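You operate a simulated robot arm through the tools that you are given. There is no shell and no other tool. Be economical: measure what you need, move in short steps, check, and stop when the job is done.

Carry out the task below with a simulated robot arm. There is one attempt and no reset: what you move stays moved.

TASK
Run the side belt and feed it the 10 % tub, then the 20 % tub.
Fine: both are among the three grey tubs at the trailer end of the lower step; start before you tip, hands clear of the belt's drums, spill nothing, stand each back, stop the belt; the rollers keep running. Set down upright: what you pick out.

It is judged by the outcome, as a careful person would: the job done as asked, and still so three seconds after it is handed in. It fails if anything else is knocked over, pushed out of place, dropped, spilled or broken.

THE ROBOT
A 6-joint arm with a two-finger parallel gripper on a trunk, on a base that drives. Base frame: it is fixed to the floor where the robot stands at the start and does not move with it; the origin is under the middle of the robot, x ahead of it, y to its left, z up. Readings come in mm, degrees, newtons and seconds.
With the tool pointing down near the work surface it reaches from about 320 to 700 mm from the robot's upright axis, wherever it stands. Its first joint turns from -166.0 to 166.0 degrees. Places, roughly: drive [500, 400, 1300]; funnel of the side belt [1300, -200, 1100]; grey tub [1250, -1500, 750]; side belt start key [600, 100, 1300]; side belt stop key [600, 100, 1200]. Payload 4.1 kg.
Tool frame: the origin (TCP) lies between the finger pads and is the grasp point; the fingertips stand 23 mm ahead of it; z points along the fingers, y is the line along which they close. Largest opening 94 mm; finger width 38, thickness 10; the body of the gripper, 54 by 96 mm, starts 39 mm behind the TCP.
Orientation is told as [roll, pitch, yaw] about the base's x, y, z axes, in that order, counted from this pose: with the fingers straight down and closing along the base's y, the tool's x points along the base's -x, its y along +y and its z along -z.

THE INTERFACE
- The arm moves only by the tool apply_moves. Its arguments are lists of equal length, an entry for each row: "offset": the shift along the base's x, y, z in mm, a list of three; "dr": the turn, a rotation vector about the base's x, y, z in rad, a list of three. In form: {"offset": [[x, y, z], ...], "dr": [[rx, ry, rz], ...]}. A call has 1 to 8 rows; each row shifts and turns the commanded pose from where the row before left it. "fingers" is the closure, from 0 (fully open) to 1 (shut), set as the call begins (left out, the last holds). Each row takes 0.2 s and may step no farther than 50 mm and 8.6 degrees from the row before; otherwise, or with a gripper value out of range, the whole call is refused. Where a pose cannot be reached the arm comes as near as it can. A force on the tool above 40 N (or 10 N above the force at the start of the call, whichever is more), or a blocked arm, ends the call early, and 0.2 s more pass. The fingers move at their own pace (about 45 mm/s each) and stop on an object; they squeeze with about 32 N. The grip force told is the motor's: it shows also when the fingers shut on nothing. Time passes only in rows, and 0.2 s behind the last, so rows that do not move let the fingers close. The reply holds the time, the measured pose of the TCP, the force on the tool along the base axes, the opening and the grip force, in the units named above and with some noise, with the torque about the TCP (base axes, N m) and any sound that the robot's microphone picked up, and new pictures: "show" is both (left out), scene, wrist or none.
- Cameras (640 x 400 px; columns grow to the right, rows downward): "scene" is now at [26.5, 145, 1559.8]; the picture's right is [-0.24, -0.97, 0.00], its down [-0.48, 0.12, -0.87] and it looks along [0.84, -0.21, -0.49] (base axes); focal length 263 px, centre (320, 200). "wrist" rides on the gripper at [86, 16, -74] in the tool frame; the picture's right is [-0.18, 0.98, 0.00], its down [-0.58, -0.11, -0.81] and it looks along [-0.79, -0.15, 0.59] (tool axes); focal length 243 px, centre (320, 200). There is no depth. A picture from a camera that has moved, and an enlarged one, comes with that camera's place and axes in the base frame and with its lens.
- move_column(by): slides the trunk up (or, below 0, down) by that many mm; the arm and the scene camera ride with it, the base frame stays. It gives what a move gives, with no picture.
- base_move(legs): drives the robot by 1 to 6 legs, each [ahead, turn to the left] in mm and degrees, along the robot's own axes; the way and the turn of a leg run together, so that a leg with both is an arc; at most 1500 mm and 180 degrees a leg. The arm and the cameras ride along, it lands a little off, and it stops where it bumps. It gives what a move gives, and a new picture of the scene camera.
- turn_head(pan, tilt): turns the head with the scene camera to pan (to the left, within 155 degrees either way) and tilt (down, from -29 to 69), counted from straight ahead of the robot. It gives what a move gives, and a new picture of the scene camera.
- inspect(camera, box): a new picture of the part [left, top, right, bottom] of that camera's present view, enlarged. No time passes.
- sign_off(): hands the job in; it is judged then, once.

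Work in short steps. Places have to be worked out from the pictures, the camera data and where the tool is seen: move nearer, look again, correct. Check each grasp and each placing, and mend what went wrong. You have 120 turns and 260 pictures in all, those below and enlarged ones among them. Open the gripper and draw the arm clear of the work before you hand the job in, unless the task says otherwise; then end with one line.

The tools are called after ">>>" as name(argument=value, ...) on one line, values as JSON. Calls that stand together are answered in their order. apply_moves: Moves the arm, as the interface text tells. Its arguments: {"type":"object","properties":{"offset":{"type":"array","items":{"type":"array","items":{"type":"number"}}},"dr":{"type":"array","items":{"type":"array","items":{"type":"number"}}},"fingers":{"type":"number"},"show":{"type":"string","enum":["both","scene","wrist","none"]}},"required":["offset","dr"]} The other tools are called the same way: move_column (by) slides the trunk up or down; base_move (legs) drives the base; turn_head (pan, tilt) turns the head that bears the scene camera; inspect (camera, box) takes an enlarged picture of a part of a camera's view; sign_off () hands the job in.

At the start:

```text
time_s: 0.0
ee_pos: [394.3, -103.1, 1000.1]
tcp_rot: [0.0, -0.1, 0.0]
ft_force: [-0.6, 0.2, 0.3]
ft_torque: [0.0, 0.02, 0.0]
grip_width: 93.8
grip_force: 0.1
trunk travel left (down, up): [-500.0, 90.0]
robot x, y, heading: [2.4, -1.1, -0.0]
head pan, tilt: [-14.0, 29.7]
```

scene: 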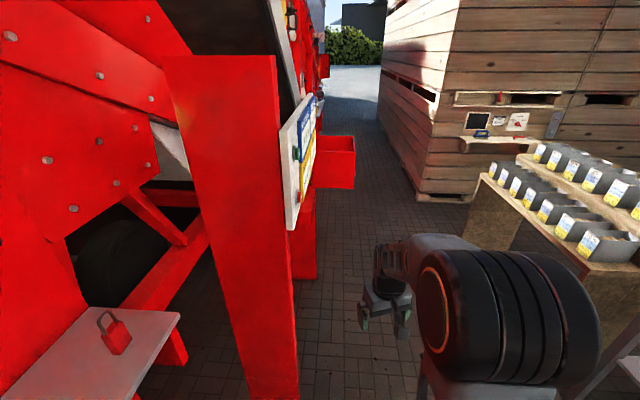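
wrist: 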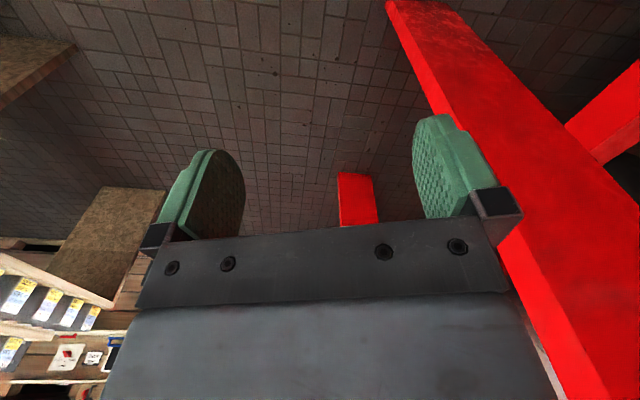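

The scene shows a red machine on the left with a panel and a stepped shelf of tubs on the right. I look around by enlarging the panel and the tubs.

>>> inspect(camera="scene", box=[260, 80, 380, 240])

>>> inspect(camera="scene", box=[440, 80, 640, 280])

>>> turn_head(pan=-60, tilt=25)

```text
2.50 times, centred on (320, 160) of scene
camera zoom: at [26.5, 145.0, 1559.8], right [-0.24, -0.97, 0.0], down [-0.48, 0.12, -0.87], along [0.84, -0.21, -0.49], focal length 657 px, centre (320, 300)
```

zoom: 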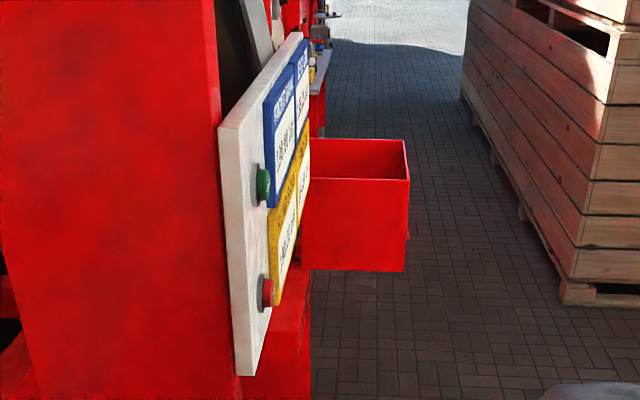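

```text
2.00 times, centred on (540, 180) of scene
camera zoom: at [26.5, 145.0, 1559.8], right [-0.24, -0.97, 0.0], down [-0.48, 0.12, -0.87], along [0.84, -0.21, -0.49], focal length 526 px, centre (-120, 240)
```

zoom: 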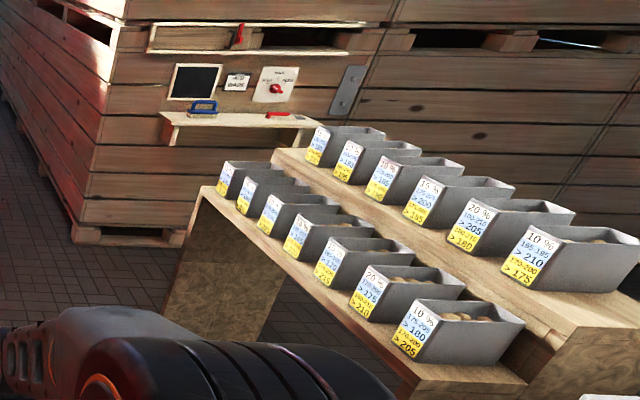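

```text
time_s: 1.1
ee_pos: [394.0, -103.5, 1000.7]
tcp_rot: [0.0, 0.0, -0.1]
ft_force: [-0.6, -0.1, 0.3]
ft_torque: [0.02, -0.01, -0.01]
grip_width: 94.0
grip_force: 0.1
trunk travel left (down, up): [-500.0, 90.0]
robot x, y, heading: [-1.6, -2.4, 0.0]
head pan, tilt: [-60.0, 25.0]
camera scene: at [-15.3, 87.1, 1567.3], right [-0.87, -0.5, 0.0], down [-0.21, 0.37, -0.91], along [0.45, -0.78, -0.42], focal length 263 px, centre (320, 200)
```

scene: 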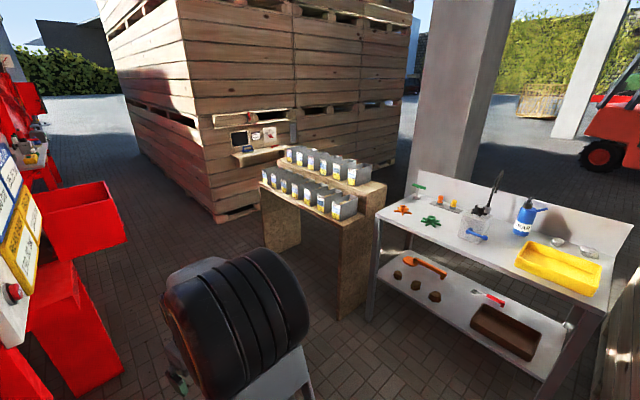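

Two rows of tubs are visible on a stepped stand. I need to find the trailer, the funnel and the drums, so I look around more.

>>> turn_head(pan=-120, tilt=15)

>>> turn_head(pan=60, tilt=15)

>>> turn_head(pan=-15, tilt=5)

>>> turn_head(pan=140, tilt=15)

```text
time_s: 2.4
ee_pos: [395.5, -104.6, 1000.4]
tcp_rot: [0.0, 0.1, 0.0]
ft_force: [-1.0, -0.3, 0.0]
ft_torque: [-0.01, 0.0, -0.01]
grip_width: 94.0
grip_force: 0.1
trunk travel left (down, up): [-500.0, 90.0]
robot x, y, heading: [1.1, 1.6, -0.1]
head pan, tilt: [-120.0, 15.0]
camera scene: at [-108.1, 85.9, 1583.5], right [-0.87, 0.5, 0.0], down [0.13, 0.22, -0.97], along [-0.48, -0.84, -0.26], focal length 263 px, centre (320, 200)
```

scene: 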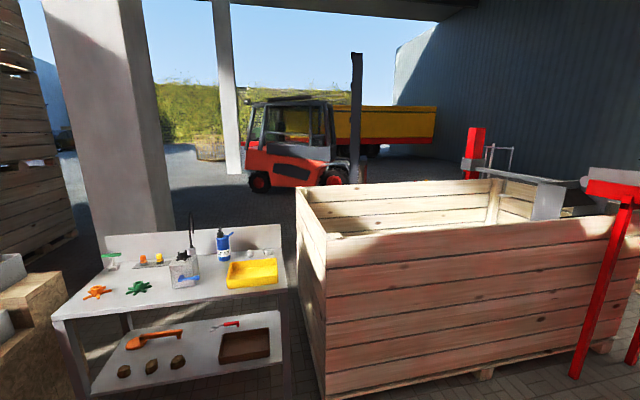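

```text
time_s: 5.1
ee_pos: [393.4, -103.6, 999.4]
tcp_rot: [-0.1, 0.1, 0.1]
ft_force: [-0.1, -0.2, 0.2]
ft_torque: [0.02, 0.03, -0.01]
grip_width: 93.8
grip_force: 0.0
trunk travel left (down, up): [-500.0, 90.0]
robot x, y, heading: [-1.0, 3.1, -0.0]
head pan, tilt: [60.0, 15.0]
camera scene: at [-14.7, 247.7, 1583.5], right [0.87, -0.5, 0.0], down [-0.13, -0.22, -0.97], along [0.48, 0.84, -0.26], focal length 263 px, centre (320, 200)
```

scene: 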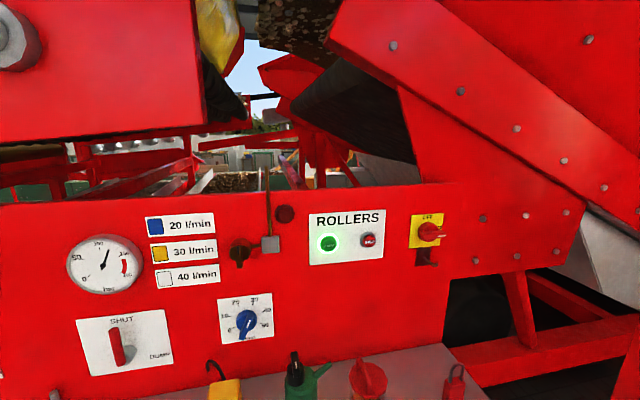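

```text
time_s: 6.6
ee_pos: [393.9, -103.1, 999.4]
tcp_rot: [0.0, 0.1, 0.0]
ft_force: [0.5, -1.1, 0.6]
ft_torque: [0.0, 0.02, -0.03]
grip_width: 94.1
grip_force: 0.1
trunk travel left (down, up): [-500.0, 90.0]
robot x, y, heading: [2.1, 0.9, 0.2]
head pan, tilt: [-15.0, 5.0]
camera scene: at [27.3, 143.1, 1599.7], right [-0.26, -0.97, 0.0], down [-0.08, 0.02, -1.0], along [0.96, -0.26, -0.09], focal length 263 px, centre (320, 200)
```

scene: 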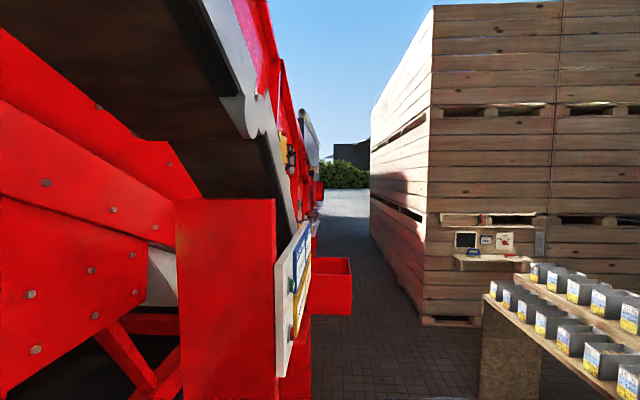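

```text
time_s: 9.0
ee_pos: [393.4, -104.1, 1000.3]
tcp_rot: [0.1, 0.0, 0.0]
ft_force: [0.6, -0.7, 0.3]
ft_torque: [-0.02, -0.02, 0.02]
grip_width: 94.1
grip_force: 0.0
trunk travel left (down, up): [-500.0, 90.0]
robot x, y, heading: [2.0, 0.3, 0.0]
head pan, tilt: [140.0, 15.0]
camera scene: at [-132.9, 226.9, 1583.5], right [0.64, 0.77, 0.0], down [0.2, -0.17, -0.97], along [-0.74, 0.62, -0.26], focal length 263 px, centre (320, 200)
```

scene: 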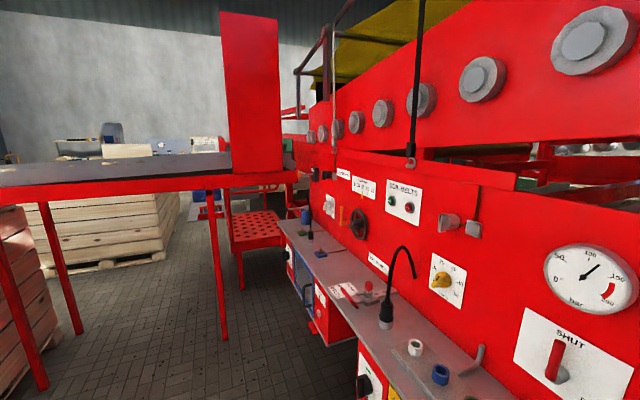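

The yellow wagon lies toward −x,−y, making the near (−x) end the likely trailer end. I zoom in to verify and read the labels.

>>> turn_head(pan=-115, tilt=5)

>>> inspect(camera="scene", box=[220, 60, 520, 250])

>>> turn_head(pan=-55, tilt=35)

>>> inspect(camera="scene", box=[230, 80, 430, 205])

```text
time_s: 12.6
ee_pos: [394.3, -103.3, 1000.5]
tcp_rot: [0.0, 0.0, 0.0]
ft_force: [-0.5, -0.1, 0.2]
ft_torque: [-0.04, 0.01, 0.01]
grip_width: 93.9
grip_force: 0.0
trunk travel left (down, up): [-500.0, 90.0]
robot x, y, heading: [0.1, -0.4, 0.1]
head pan, tilt: [-115.0, 5.0]
camera scene: at [-100.2, 83.6, 1599.7], right [-0.91, 0.42, 0.0], down [0.04, 0.08, -1.0], along [-0.42, -0.9, -0.09], focal length 263 px, centre (320, 200)
```

scene: 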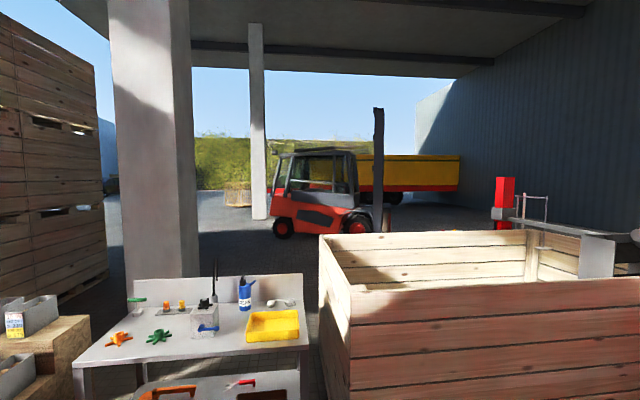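

```text
2.11 times, centred on (370, 155) of scene
camera zoom: at [-100.2, 83.6, 1599.7], right [-0.91, 0.42, 0.0], down [0.04, 0.08, -1.0], along [-0.42, -0.9, -0.09], focal length 554 px, centre (215, 295)
```

zoom: 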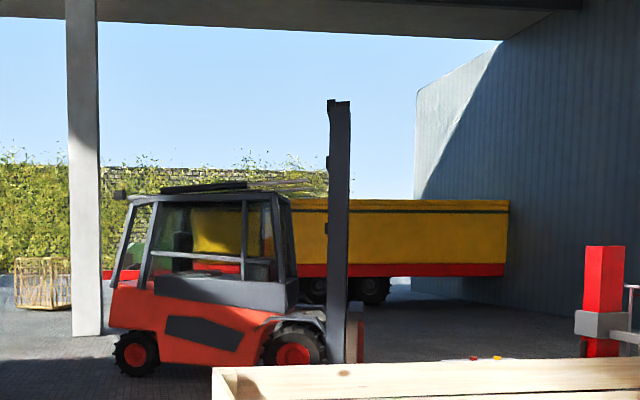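

```text
time_s: 13.9
ee_pos: [394.6, -104.6, 1000.0]
tcp_rot: [0.0, 0.0, 0.0]
ft_force: [-0.6, 0.1, 0.7]
ft_torque: [0.0, -0.01, 0.0]
grip_width: 94.0
grip_force: 0.1
trunk travel left (down, up): [-500.0, 90.0]
robot x, y, heading: [1.3, 0.5, 0.2]
head pan, tilt: [-55.0, 35.0]
camera scene: at [-11.0, 94.7, 1551.5], right [-0.82, -0.57, 0.0], down [-0.33, 0.47, -0.82], along [0.47, -0.67, -0.57], focal length 263 px, centre (320, 200)
```

scene: 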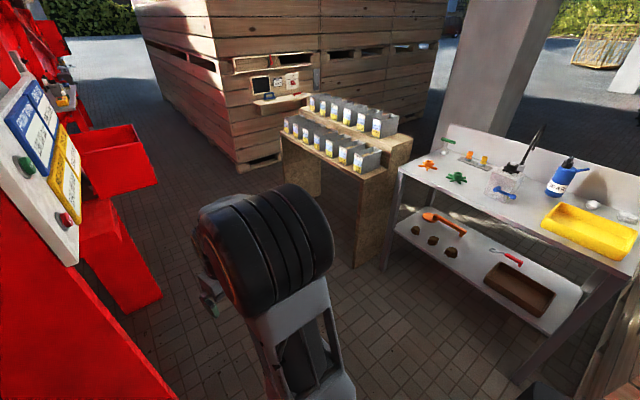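

```text
3.20 times, centred on (330, 142) of scene
camera zoom: at [-11.0, 94.7, 1551.5], right [-0.82, -0.57, 0.0], down [-0.33, 0.47, -0.82], along [0.47, -0.67, -0.57], focal length 841 px, centre (288, 384)
```

zoom: 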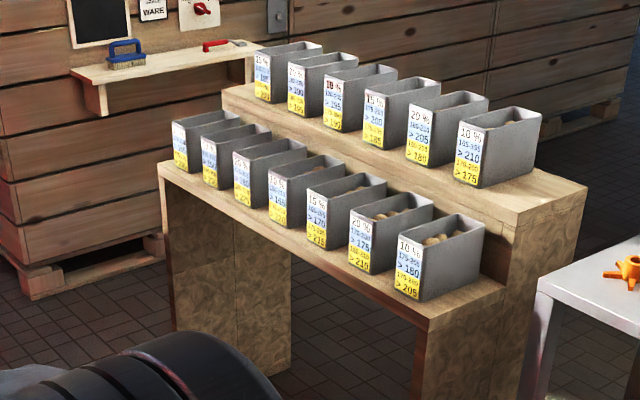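

The yellow trailer is at −x,−y, so the three trailer-end tubs are 10 %, 20 %, 15 %. I'll stand in the corridor where the panel can be reached to the left, and look at the panel from there.

>>> base_move(legs=[[0, -60], [500, 0], [0, 60]])

>>> turn_head(pan=35, tilt=25)

```text
time_s: 22.1
ee_pos: [629.2, -553.8, 999.8]
tcp_rot: [0.0, 0.0, -1.8]
ft_force: [0.7, -0.2, 0.6]
ft_torque: [0.01, 0.01, -0.01]
grip_width: 93.8
grip_force: 0.1
trunk travel left (down, up): [-500.0, 90.0]
robot x, y, heading: [240.5, -441.3, -2.0]
head pan, tilt: [-55.0, 35.0]
camera scene: at [230.4, -342.6, 1551.5], right [-0.84, -0.55, 0.0], down [-0.31, 0.48, -0.82], along [0.45, -0.69, -0.57], focal length 263 px, centre (320, 200)
```

scene: 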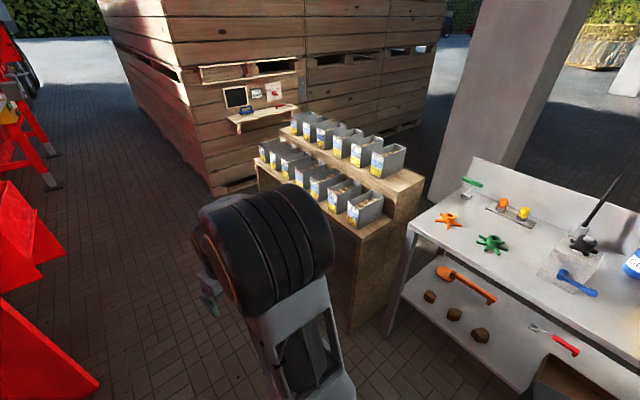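

```text
time_s: 23.8
ee_pos: [629.6, -553.1, 1000.1]
tcp_rot: [0.0, -0.1, -2.0]
ft_force: [-0.3, 1.4, 0.2]
ft_torque: [-0.02, 0.0, -0.01]
grip_width: 93.9
grip_force: 0.0
trunk travel left (down, up): [-500.0, 90.0]
robot x, y, heading: [238.1, -439.3, -1.6]
head pan, tilt: [35.0, 25.0]
camera scene: at [259.3, -218.6, 1567.3], right [0.55, -0.84, 0.0], down [-0.35, -0.23, -0.91], along [0.76, 0.5, -0.42], focal length 263 px, centre (320, 200)
```

scene: 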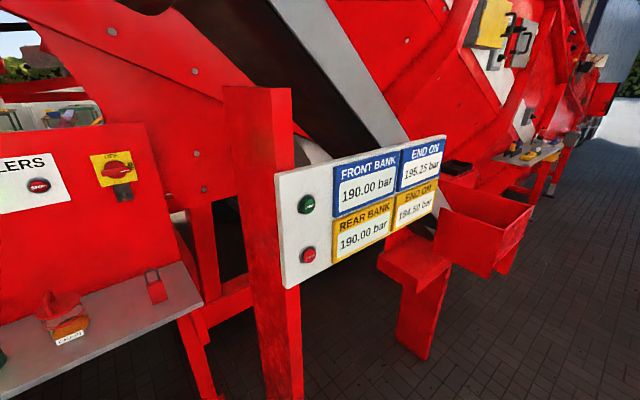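

The two sightings agree: green key at about (623, 53, 1349), red at about (623, 51, 1234). I close the fingers and swing the tool to point along +y in front of the green key.

>>> apply_moves(offset=[[0, 34, 30], [0, 34, 30], [0, 34, 30], [0, 34, 30], [0, 34, 30], [0, 34, 30]], dr=[[0.131, 0, 0], [0.131, 0, 0], [0.131, 0, 0], [0.131, 0, 0], [0.131, 0, 0], [0.131, 0, 0]], fingers=1, show="scene")

>>> apply_moves(offset=[[0, 34, 30], [0, 34, 30], [0, 34, 30], [0, 34, 30], [0, 34, 30], [0, 34, 30]], dr=[[0.131, 0, 0], [0.131, 0, 0], [0.131, 0, 0], [0.131, 0, 0], [0.131, 0, 0], [0.131, 0, 0]], fingers=1, show="both")

```text
time_s: 25.2
ee_pos: [629.0, -350.2, 1181.0]
tcp_rot: [45.1, 1.2, -1.2]
ft_force: [-0.7, -0.7, 0.8]
ft_torque: [-0.02, 0.0, 0.04]
grip_width: 0.0
grip_force: 32.1
trunk travel left (down, up): [-500.0, 90.0]
robot x, y, heading: [238.6, -436.5, -2.0]
head pan, tilt: [35.0, 25.0]
camera scene: at [259.2, -218.3, 1567.2], right [0.55, -0.84, 0.0], down [-0.35, -0.23, -0.91], along [0.76, 0.5, -0.42], focal length 263 px, centre (320, 200)
```

scene: 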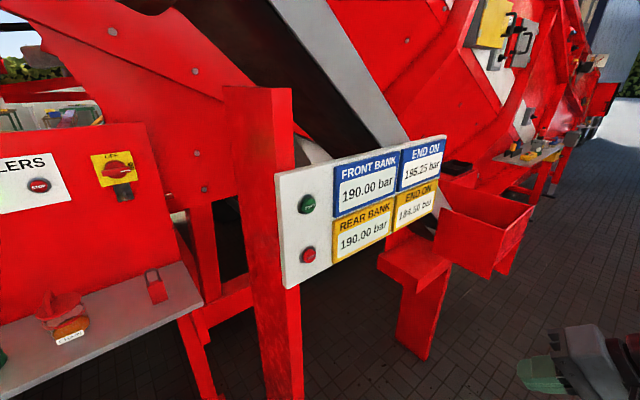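

```text
time_s: 26.6
ee_pos: [629.5, -142.1, 1362.0]
tcp_rot: [90.2, 1.9, 0.0]
ft_force: [0.4, 0.1, 0.0]
ft_torque: [-0.02, -0.01, 0.03]
grip_width: 0.0
grip_force: 32.0
trunk travel left (down, up): [-500.0, 90.0]
robot x, y, heading: [235.8, -439.1, -1.6]
head pan, tilt: [35.0, 25.0]
camera scene: at [259.3, -218.1, 1567.2], right [0.55, -0.84, 0.0], down [-0.35, -0.23, -0.91], along [0.76, 0.5, -0.42], focal length 263 px, centre (320, 200)
camera wrist: at [544.3, -218.1, 1380.3], right [0.22, 0.0, 0.98], down [0.58, -0.81, -0.13], along [0.79, 0.59, -0.17], focal length 243 px, centre (320, 200)
```

scene: 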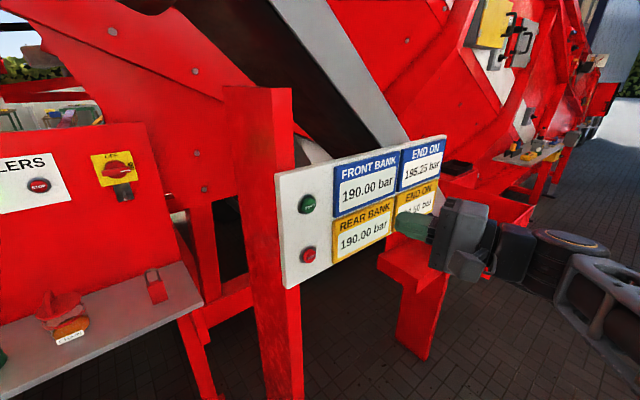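
wrist: 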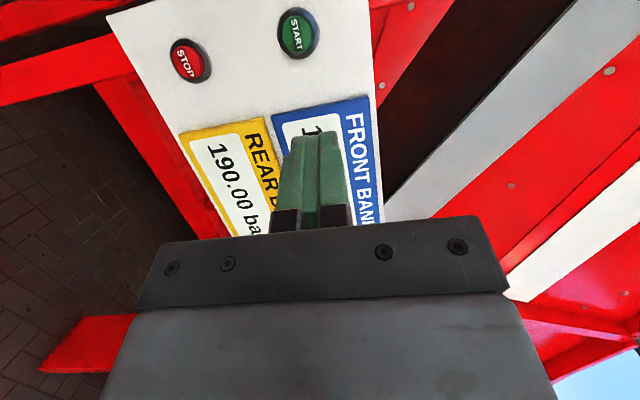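

The START key projects to about (630, 53, 1342), consistent. I line up and approach.

>>> apply_moves(offset=[[-1, 40, -10], [-1, 40, -8], [0, 30, 0]], dr=[[0, 0, 0], [0, 0, 0], [0, 0, 0]])

```text
time_s: 27.4
ee_pos: [627.0, -33.5, 1343.4]
tcp_rot: [90.1, 1.7, 0.0]
ft_force: [-0.4, 1.0, -0.4]
ft_torque: [-0.03, -0.02, 0.02]
grip_width: 0.0
grip_force: 32.1
trunk travel left (down, up): [-500.0, 90.0]
robot x, y, heading: [235.6, -438.5, -1.8]
head pan, tilt: [35.0, 25.0]
camera scene: at [259.3, -218.2, 1567.2], right [0.55, -0.84, 0.0], down [-0.35, -0.23, -0.91], along [0.76, 0.5, -0.42], focal length 263 px, centre (320, 200)
camera wrist: at [540.4, -108.7, 1361.0], right [0.21, 0.0, 0.98], down [0.58, -0.81, -0.13], along [0.79, 0.59, -0.17], focal length 243 px, centre (320, 200)
```

scene: 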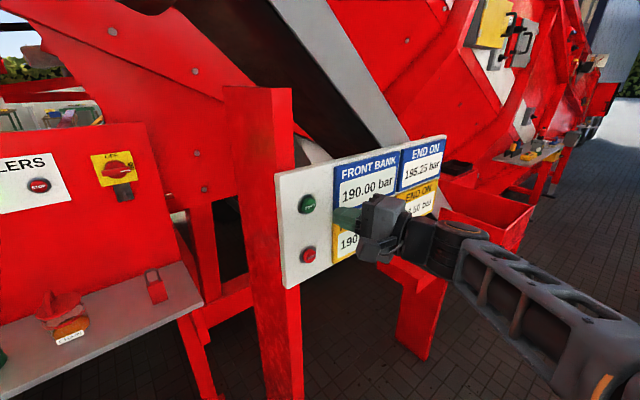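
wrist: 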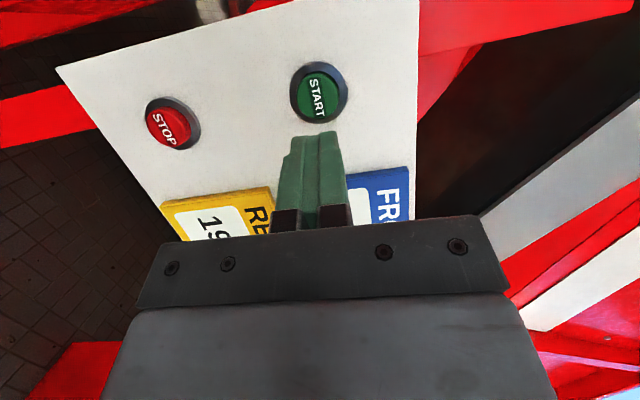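

Nearly aligned; a small correction then advance in small steps until contact.

>>> apply_moves(offset=[[4, 30, -3], [0, 15, 0], [0, 8, 0]], dr=[[0, 0, 0], [0, 0, 0], [0, 0, 0]])

```text
time_s: 28.2
ee_pos: [629.7, 18.7, 1339.2]
tcp_rot: [90.1, 1.7, 0.0]
ft_force: [-0.3, 1.0, 0.5]
ft_torque: [-0.03, 0.0, 0.01]
grip_width: 0.0
grip_force: 31.3
trunk travel left (down, up): [-500.0, 90.0]
robot x, y, heading: [235.2, -438.1, -1.6]
head pan, tilt: [35.0, 25.0]
camera scene: at [259.1, -218.5, 1567.3], right [0.55, -0.84, 0.0], down [-0.35, -0.23, -0.91], along [0.76, 0.5, -0.42], focal length 263 px, centre (320, 200)
camera wrist: at [544.6, -56.6, 1357.4], right [0.21, 0.0, 0.98], down [0.58, -0.81, -0.13], along [0.79, 0.59, -0.17], focal length 243 px, centre (320, 200)
```

scene: 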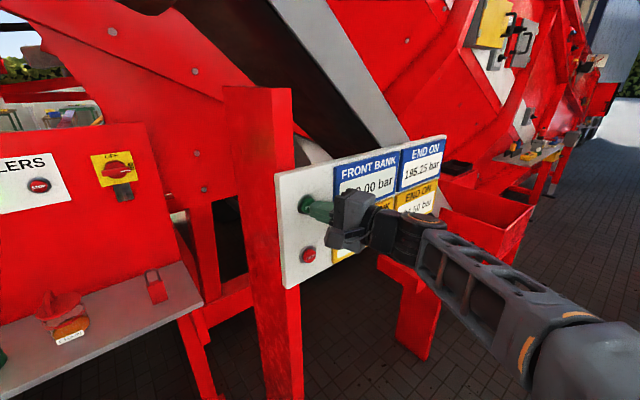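
wrist: 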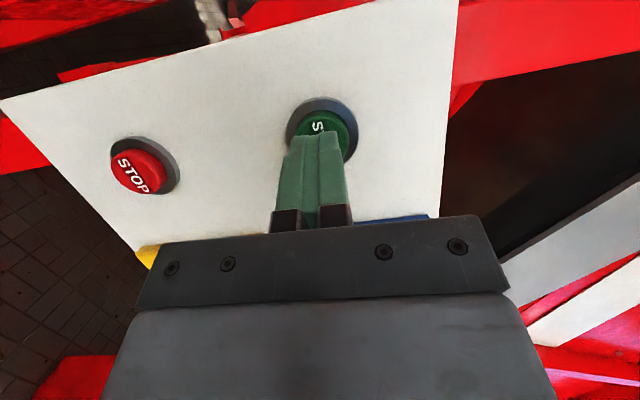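

Tips are about at the button. I push on in small steps.

>>> apply_moves(offset=[[0, 5, 1], [0, 4, 0], [0, 4, 0], [0, 4, 0]], dr=[[0, 0, 0], [0, 0, 0], [0, 0, 0], [0, 0, 0]])

```text
time_s: 29.1
ee_pos: [631.6, 24.0, 1341.3]
tcp_rot: [90.0, 1.8, -0.3]
ft_force: [-8.8, -29.1, -4.7]
ft_torque: [-0.1, 0.15, -0.26]
grip_width: 0.0
grip_force: 32.2
trunk travel left (down, up): [-500.0, 90.0]
robot x, y, heading: [238.9, -441.9, -2.0]
head pan, tilt: [35.0, 25.0]
heard: click
stopped in row 4: the force on the tool passed its limit (the readings are from after the stop); the commanded pose is now the measured one
camera scene: at [258.8, -224.0, 1568.1], right [0.54, -0.84, 0.0], down [-0.35, -0.23, -0.91], along [0.76, 0.49, -0.42], focal length 263 px, centre (320, 200)
camera wrist: at [545.8, -50.0, 1359.1], right [0.21, 0.0, 0.98], down [0.57, -0.81, -0.13], along [0.79, 0.59, -0.17], focal length 243 px, centre (320, 200)
```

scene: 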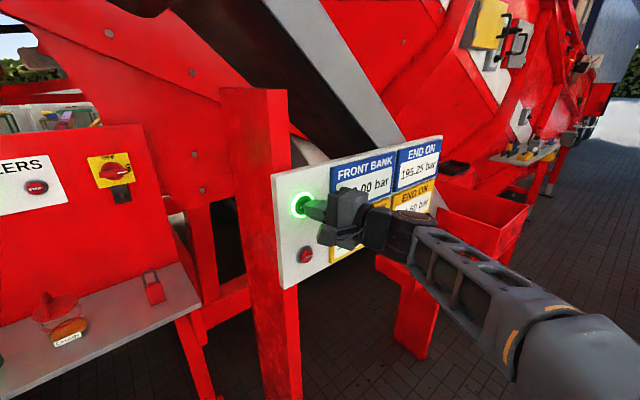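
wrist: 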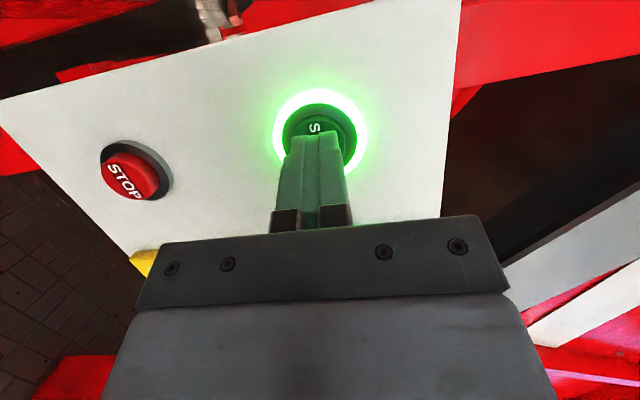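

The key clicked and lights green: belt started. I retract and fold the tool back down, looking toward the funnel.

>>> apply_moves(offset=[[0, -30, 0], [0, -40, 0], [0, -40, 0], [0, -30, -20], [0, -30, -20], [0, -30, -20], [0, -30, -20], [0, -30, -20]], dr=[[0, 0, 0], [0, 0, 0], [0, 0, 0], [-0.131, 0, 0], [-0.131, 0, 0], [-0.131, 0, 0], [-0.131, 0, 0], [-0.131, 0, 0]], show="none")

>>> apply_moves(offset=[[0, -30, -25], [0, -30, -25], [0, -30, -25], [0, -30, -25], [0, -30, -25], [0, -30, -25], [0, -30, -25]], dr=[[-0.131, 0, 0], [-0.131, 0, 0], [-0.131, 0, 0], [-0.131, 0, 0], [-0.131, 0, 0], [-0.131, 0, 0], [-0.131, 0, 0]], fingers=0, show="none")

>>> turn_head(pan=15, tilt=25)

>>> inspect(camera="scene", box=[200, 100, 440, 250])

```text
time_s: 30.9
ee_pos: [632.3, -229.6, 1239.9]
tcp_rot: [52.2, 1.4, -1.3]
ft_force: [0.1, 0.3, 0.6]
ft_torque: [0.0, -0.03, 0.0]
grip_width: 0.2
grip_force: 31.8
trunk travel left (down, up): [-500.0, 90.0]
robot x, y, heading: [242.5, -437.9, -2.2]
head pan, tilt: [35.0, 25.0]
```

```text
time_s: 32.5
ee_pos: [631.7, -442.0, 1062.4]
tcp_rot: [-0.4, -0.2, -1.9]
ft_force: [-0.7, -0.4, 0.7]
ft_torque: [0.02, 0.02, 0.05]
grip_width: 94.4
grip_force: 0.0
trunk travel left (down, up): [-500.0, 90.0]
robot x, y, heading: [242.9, -439.8, -2.1]
head pan, tilt: [35.0, 25.0]
```

```text
time_s: 33.3
ee_pos: [631.9, -440.2, 1063.7]
tcp_rot: [-0.2, -0.2, -1.9]
ft_force: [-0.4, -0.1, 0.7]
ft_torque: [0.02, 0.03, 0.03]
grip_width: 94.3
grip_force: 0.0
trunk travel left (down, up): [-500.0, 90.0]
robot x, y, heading: [240.6, -438.6, -1.8]
head pan, tilt: [15.0, 25.0]
camera scene: at [272.4, -248.0, 1567.3], right [0.23, -0.97, 0.0], down [-0.41, -0.1, -0.91], along [0.88, 0.2, -0.42], focal length 263 px, centre (320, 200)
```

scene: 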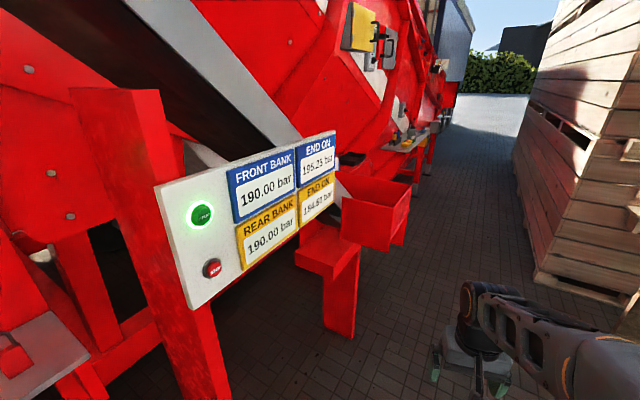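

```text
2.67 times, centred on (320, 175) of scene
camera zoom: at [272.4, -248.0, 1567.3], right [0.23, -0.97, 0.0], down [-0.41, -0.1, -0.91], along [0.88, 0.2, -0.42], focal length 701 px, centre (320, 267)
```

zoom: 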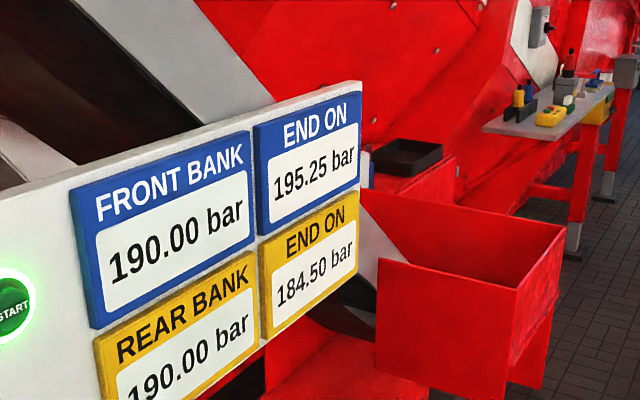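

Belt is on. Before fetching I check for other trailers at the far end (there's a blue box there) and the labels of all lower tubs.

>>> turn_head(pan=0, tilt=5)

>>> inspect(camera="scene", box=[160, 60, 400, 210])

>>> turn_head(pan=-50, tilt=30)

>>> inspect(camera="scene", box=[250, 90, 410, 220])

```text
time_s: 34.1
ee_pos: [631.3, -440.5, 1063.3]
tcp_rot: [-0.2, -0.2, -1.8]
ft_force: [-0.4, 1.0, -0.7]
ft_torque: [-0.03, 0.0, -0.01]
grip_width: 93.9
grip_force: 0.0
trunk travel left (down, up): [-500.0, 90.0]
robot x, y, heading: [242.1, -440.7, -1.9]
head pan, tilt: [0.0, 5.0]
camera scene: at [274.5, -272.0, 1599.6], right [-0.03, -1.0, 0.0], down [-0.09, 0.0, -1.0], along [1.0, -0.03, -0.09], focal length 263 px, centre (320, 200)
```

scene: 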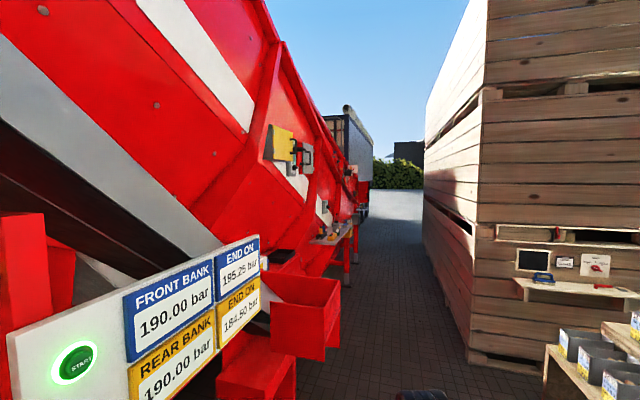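

```text
2.67 times, centred on (280, 135) of scene
camera zoom: at [274.5, -272.0, 1599.6], right [-0.03, -1.0, 0.0], down [-0.09, 0.0, -1.0], along [1.0, -0.03, -0.09], focal length 701 px, centre (427, 373)
```

zoom: 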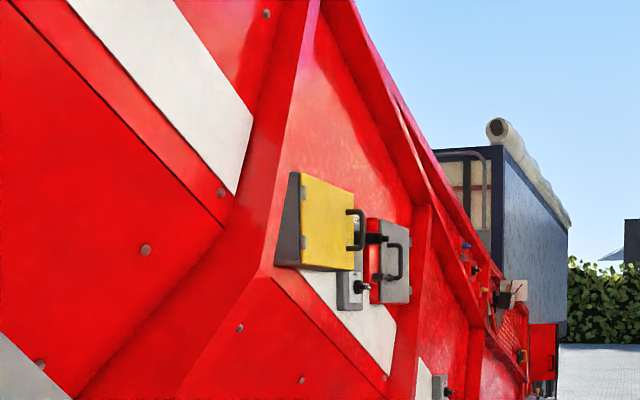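

```text
time_s: 35.3
ee_pos: [632.2, -440.8, 1062.2]
tcp_rot: [-0.2, -0.2, -1.9]
ft_force: [0.5, 0.7, -0.2]
ft_torque: [-0.01, 0.02, 0.0]
grip_width: 93.8
grip_force: 0.1
trunk travel left (down, up): [-500.0, 90.0]
robot x, y, heading: [236.0, -436.7, -1.9]
head pan, tilt: [-50.0, 30.0]
camera scene: at [238.4, -340.1, 1559.3], right [-0.79, -0.62, 0.0], down [-0.31, 0.39, -0.87], along [0.53, -0.68, -0.5], focal length 263 px, centre (320, 200)
```

scene: 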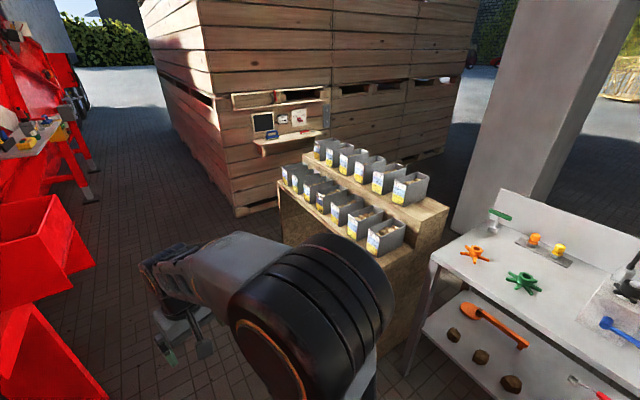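

```text
3.08 times, centred on (330, 155) of scene
camera zoom: at [238.4, -340.1, 1559.3], right [-0.79, -0.62, 0.0], down [-0.31, 0.39, -0.87], along [0.53, -0.68, -0.5], focal length 809 px, centre (289, 338)
```

zoom: 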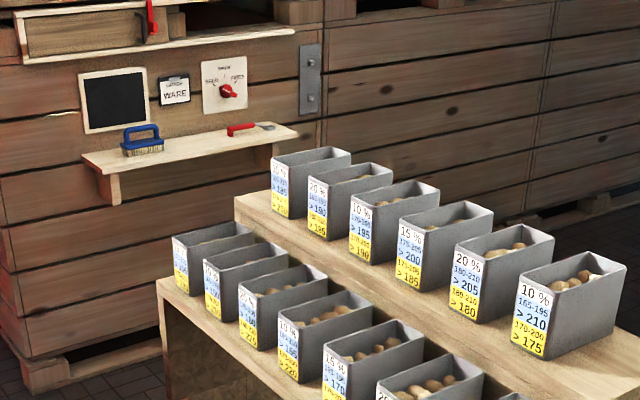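

There is also a dark-blue trailer docked at the machine's far (+x) end, and the hinted tub place fits the far three tubs. I must read labels closer before deciding; drive nearer.

>>> base_move(legs=[[0, -33], [650, 0], [0, 18]])

>>> turn_head(pan=-60, tilt=35)

>>> inspect(camera="scene", box=[160, 100, 400, 250])

```text
time_s: 41.6
ee_pos: [1154.8, -919.0, 1062.5]
tcp_rot: [-0.4, -0.2, -16.8]
ft_force: [-0.5, -1.1, -0.6]
ft_torque: [0.01, 0.0, -0.02]
grip_width: 93.9
grip_force: 0.1
trunk travel left (down, up): [-500.0, 90.0]
robot x, y, heading: [774.5, -816.4, -16.7]
head pan, tilt: [-50.0, 30.0]
camera scene: at [800.5, -721.7, 1559.3], right [-0.92, -0.39, 0.0], down [-0.2, 0.46, -0.87], along [0.34, -0.8, -0.5], focal length 263 px, centre (320, 200)
```

scene: 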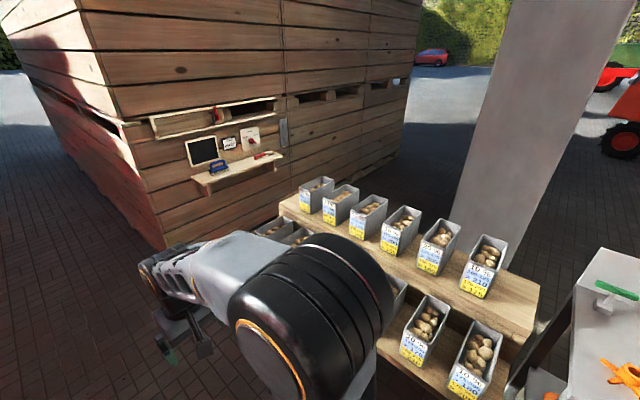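

```text
time_s: 42.3
ee_pos: [1155.1, -919.0, 1062.4]
tcp_rot: [-0.3, -0.1, -16.7]
ft_force: [0.0, 0.2, -0.1]
ft_torque: [-0.01, -0.01, -0.03]
grip_width: 93.9
grip_force: 0.1
trunk travel left (down, up): [-500.0, 90.0]
robot x, y, heading: [775.2, -822.1, -16.6]
head pan, tilt: [-60.0, 35.0]
camera scene: at [785.1, -724.5, 1551.5], right [-0.97, -0.23, 0.0], down [-0.13, 0.56, -0.82], along [0.19, -0.8, -0.57], focal length 263 px, centre (320, 200)
```

scene: 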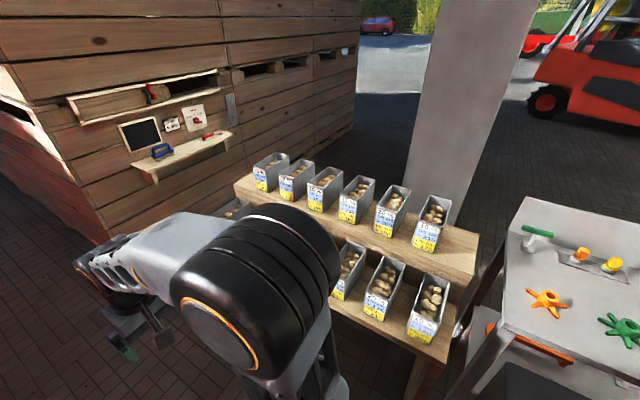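

```text
2.67 times, centred on (280, 175) of scene
camera zoom: at [785.1, -724.5, 1551.5], right [-0.97, -0.23, 0.0], down [-0.13, 0.56, -0.82], along [0.19, -0.8, -0.57], focal length 701 px, centre (427, 267)
```

zoom: 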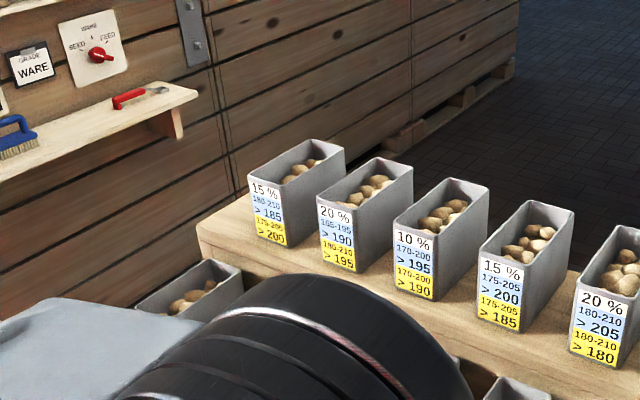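

The arm hides the far lower tubs. I drive on parallel to the stand and look again.

>>> base_move(legs=[[350, 0]])

>>> turn_head(pan=-90, tilt=42)

>>> inspect(camera="scene", box=[80, 150, 400, 350])

```text
time_s: 44.5
ee_pos: [1480.4, -1018.0, 1062.3]
tcp_rot: [-0.2, -0.3, -16.7]
ft_force: [-1.4, -0.7, 0.1]
ft_torque: [-0.01, -0.01, 0.0]
grip_width: 94.1
grip_force: 0.1
trunk travel left (down, up): [-500.0, 90.0]
robot x, y, heading: [1099.2, -915.4, -16.8]
head pan, tilt: [-60.0, 35.0]
camera scene: at [1110.3, -822.7, 1551.5], right [-0.97, -0.23, 0.0], down [-0.13, 0.56, -0.82], along [0.19, -0.8, -0.57], focal length 263 px, centre (320, 200)
```

scene: 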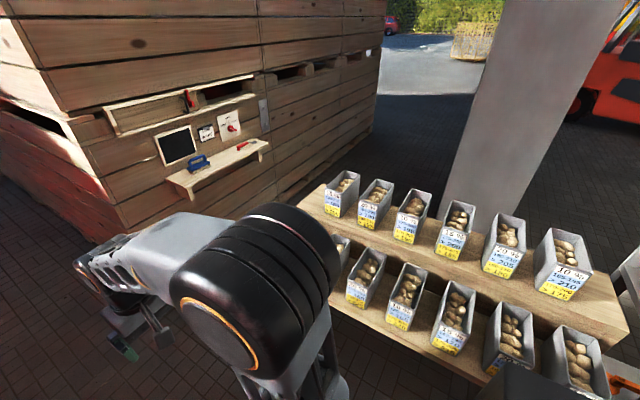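

```text
time_s: 45.5
ee_pos: [1481.0, -1018.4, 1062.4]
tcp_rot: [-0.3, -0.1, -16.8]
ft_force: [-0.1, 0.7, 0.4]
ft_torque: [0.02, 0.0, -0.03]
grip_width: 94.2
grip_force: 0.1
trunk travel left (down, up): [-500.0, 90.0]
robot x, y, heading: [1101.1, -914.5, -17.0]
head pan, tilt: [-90.0, 42.0]
camera scene: at [1065.8, -817.0, 1541.0], right [-0.96, 0.29, 0.0], down [0.19, 0.64, -0.74], along [-0.21, -0.71, -0.67], focal length 263 px, centre (320, 200)
```

scene: 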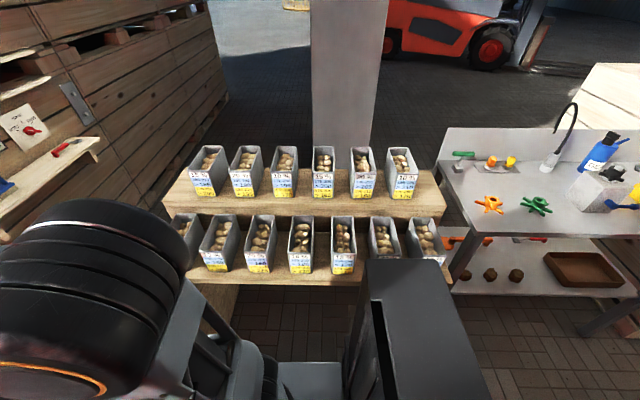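

```text
2.00 times, centred on (240, 250) of scene
camera zoom: at [1065.8, -817.0, 1541.0], right [-0.96, 0.29, 0.0], down [0.19, 0.64, -0.74], along [-0.21, -0.71, -0.67], focal length 526 px, centre (480, 100)
```

zoom: 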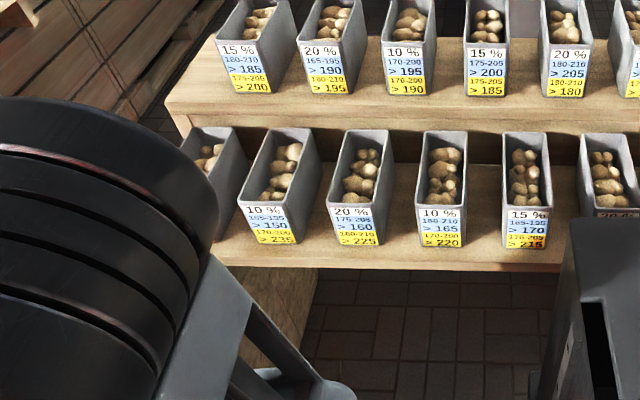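

The lower row from the +x end reads: (hidden), 10 %, 20 %, 10 %, 15 %, 20 %, 10 %. The hinted tub place (1250, −1500) coincides exactly with the 10 % tub in the far three, by the dark‑blue trailer at the machine. I swing the open gripper over that tub to see the labels and sizes.

>>> apply_moves(offset=[[-23, -43, 0], [-23, -43, 0], [-23, -43, 0], [-23, -43, 0], [-23, -43, 0], [-23, -43, 0]], dr=[[0, 0, -0.143], [0, 0, -0.143], [0, 0, -0.143], [0, 0, -0.143], [0, 0, -0.143], [0, 0, -0.143]], fingers=0, show="none")

>>> apply_moves(offset=[[-23, -35, 0], [-23, -35, 0], [-23, -35, 0], [-23, -35, 0], [-23, -35, 0]], dr=[[0, 0, -0.143], [0, 0, -0.143], [0, 0, -0.143], [0, 0, -0.143], [0, 0, -0.143]])

```text
time_s: 46.9
ee_pos: [1342.5, -1276.9, 1063.8]
tcp_rot: [-0.2, -0.2, -65.9]
ft_force: [-0.2, 0.8, 0.8]
ft_torque: [-0.02, 0.0, 0.0]
grip_width: 94.0
grip_force: 0.0
trunk travel left (down, up): [-500.0, 90.0]
robot x, y, heading: [1103.7, -914.1, -16.8]
head pan, tilt: [-90.0, 42.0]
```

```text
time_s: 48.1
ee_pos: [1224.3, -1453.3, 1062.6]
tcp_rot: [-0.2, -0.1, -106.9]
ft_force: [0.2, -0.1, -0.5]
ft_torque: [-0.01, -0.01, 0.01]
grip_width: 94.2
grip_force: 0.1
trunk travel left (down, up): [-500.0, 90.0]
robot x, y, heading: [1099.7, -916.2, -16.7]
head pan, tilt: [-90.0, 42.0]
camera scene: at [1065.5, -817.6, 1541.0], right [-0.96, 0.29, 0.0], down [0.19, 0.64, -0.74], along [-0.21, -0.71, -0.67], focal length 263 px, centre (320, 200)
camera wrist: at [1266.7, -1374.7, 1135.7], right [0.89, -0.46, 0.0], down [-0.27, -0.52, 0.81], along [-0.37, -0.72, -0.59], focal length 243 px, centre (320, 200)
```

scene: 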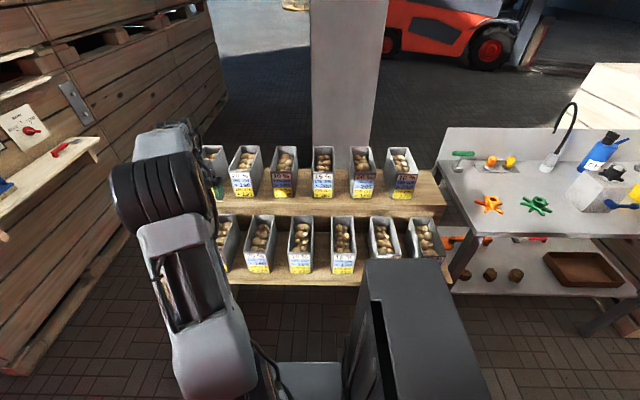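
wrist: 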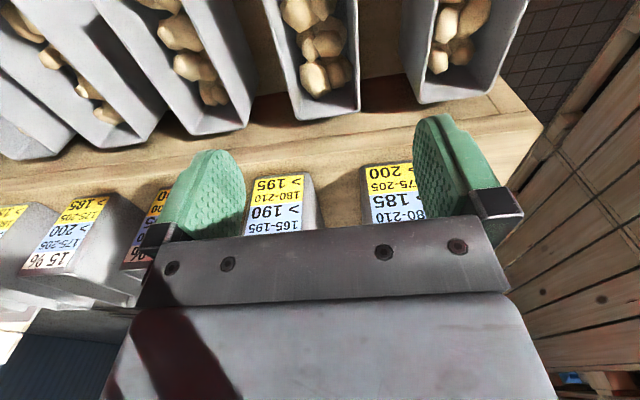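

The gripper is over the second lower tub from the +x end. I check the scene zoom for the labels now that the arm has swung away.

>>> inspect(camera="scene", box=[180, 130, 340, 280])

>>> inspect(camera="wrist", box=[160, 0, 560, 250])

```text
2.67 times, centred on (260, 205) of scene
camera zoom: at [1065.5, -817.6, 1541.0], right [-0.96, 0.29, 0.0], down [0.19, 0.64, -0.74], along [-0.21, -0.71, -0.67], focal length 701 px, centre (480, 187)
```

zoom: 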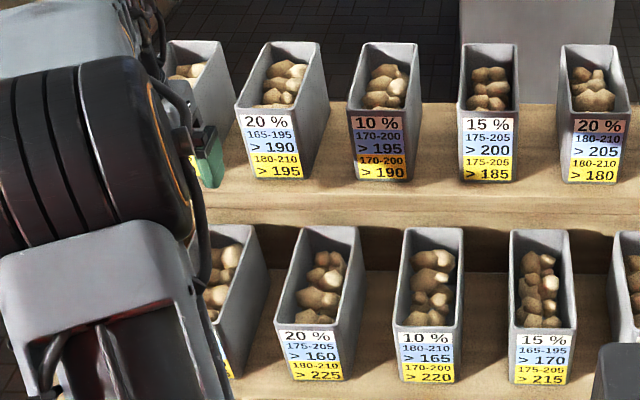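

```text
1.60 times, centred on (360, 125) of wrist
camera zoom: at [1266.7, -1374.7, 1135.7], right [0.89, -0.46, 0.0], down [-0.27, -0.52, 0.81], along [-0.37, -0.72, -0.59], focal length 388 px, centre (256, 320)
```

zoom: 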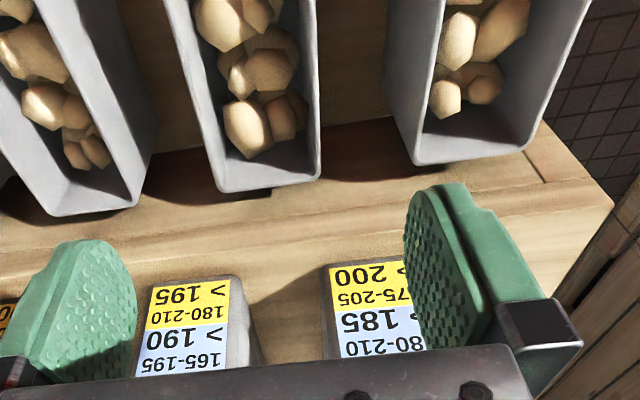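

Wrist view puts the tub axis ~6 mm to −x of the TCP. I shift and descend about 110 mm, staying above rims, to measure again.

>>> apply_moves(offset=[[-6, 2, -20], [0, 0, -45], [0, 0, -45]], dr=[[0, 0, 0], [0, 0, 0], [0, 0, 0]], show="wrist")

>>> turn_head(pan=-65, tilt=42)

```text
time_s: 48.9
ee_pos: [1218.4, -1450.6, 950.9]
tcp_rot: [-0.2, -0.2, -106.8]
ft_force: [-0.2, 0.4, -0.4]
ft_torque: [0.01, 0.0, -0.02]
grip_width: 94.3
grip_force: 0.1
trunk travel left (down, up): [-500.0, 90.0]
robot x, y, heading: [1101.1, -912.3, -16.7]
head pan, tilt: [-90.0, 42.0]
camera wrist: at [1260.3, -1372.4, 1024.4], right [0.89, -0.46, 0.0], down [-0.27, -0.52, 0.81], along [-0.37, -0.72, -0.59], focal length 243 px, centre (320, 200)
```

wrist: 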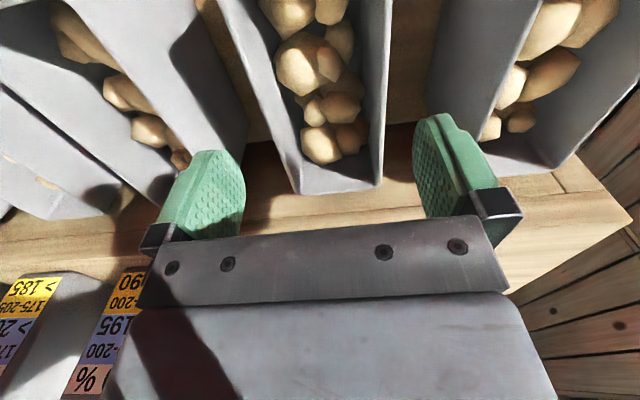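

```text
time_s: 49.8
ee_pos: [1219.5, -1450.2, 951.8]
tcp_rot: [-0.2, -0.3, -106.7]
ft_force: [0.1, 0.2, 0.7]
ft_torque: [0.01, -0.03, 0.01]
grip_width: 93.9
grip_force: 0.0
trunk travel left (down, up): [-500.0, 90.0]
robot x, y, heading: [1097.0, -915.4, -16.9]
head pan, tilt: [-65.0, 42.0]
camera scene: at [1101.7, -819.9, 1541.0], right [-0.99, -0.14, 0.0], down [-0.1, 0.66, -0.74], along [0.11, -0.74, -0.67], focal length 263 px, centre (320, 200)
```

scene: 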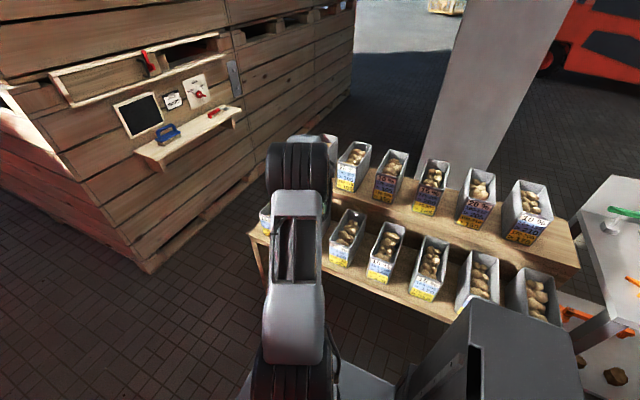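

Triangulating the rim: z ≈ 883, width ≈ 82 mm, length ≈ 158 mm, centre ≈ (1218, −1459). I shift 8 mm toward the label end and descend to just above the rim.

>>> apply_moves(offset=[[2, 8, -20], [0, 0, -18]], dr=[[0, 0, 0], [0, 0, 0]], show="wrist")

>>> inspect(camera="wrist", box=[140, 0, 520, 240])

```text
time_s: 50.4
ee_pos: [1223.5, -1441.2, 913.2]
tcp_rot: [-0.2, -0.1, -106.7]
ft_force: [-0.4, -0.5, 0.6]
ft_torque: [0.03, 0.0, -0.01]
grip_width: 94.0
grip_force: 0.1
trunk travel left (down, up): [-500.0, 90.0]
robot x, y, heading: [1105.7, -914.4, -16.7]
head pan, tilt: [-65.0, 42.0]
camera wrist: at [1264.4, -1363.1, 987.3], right [0.89, -0.46, 0.0], down [-0.27, -0.52, 0.81], along [-0.37, -0.72, -0.59], focal length 243 px, centre (320, 200)
```

wrist: 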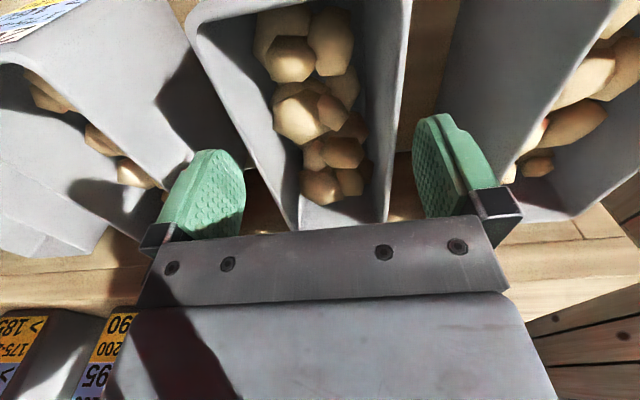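

```text
1.67 times, centred on (330, 120) of wrist
camera zoom: at [1264.4, -1363.1, 987.3], right [0.89, -0.46, 0.0], down [-0.27, -0.52, 0.81], along [-0.37, -0.72, -0.59], focal length 404 px, centre (303, 333)
```

zoom: 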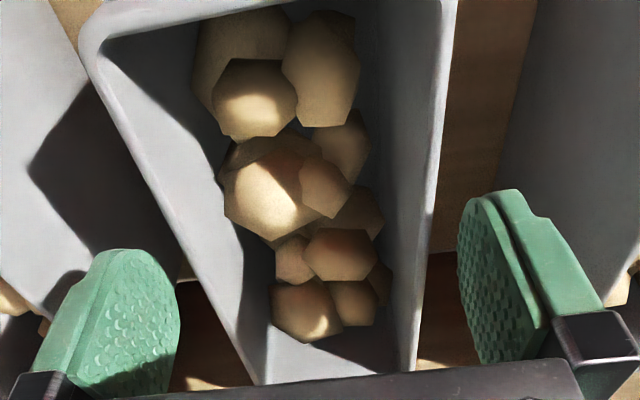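

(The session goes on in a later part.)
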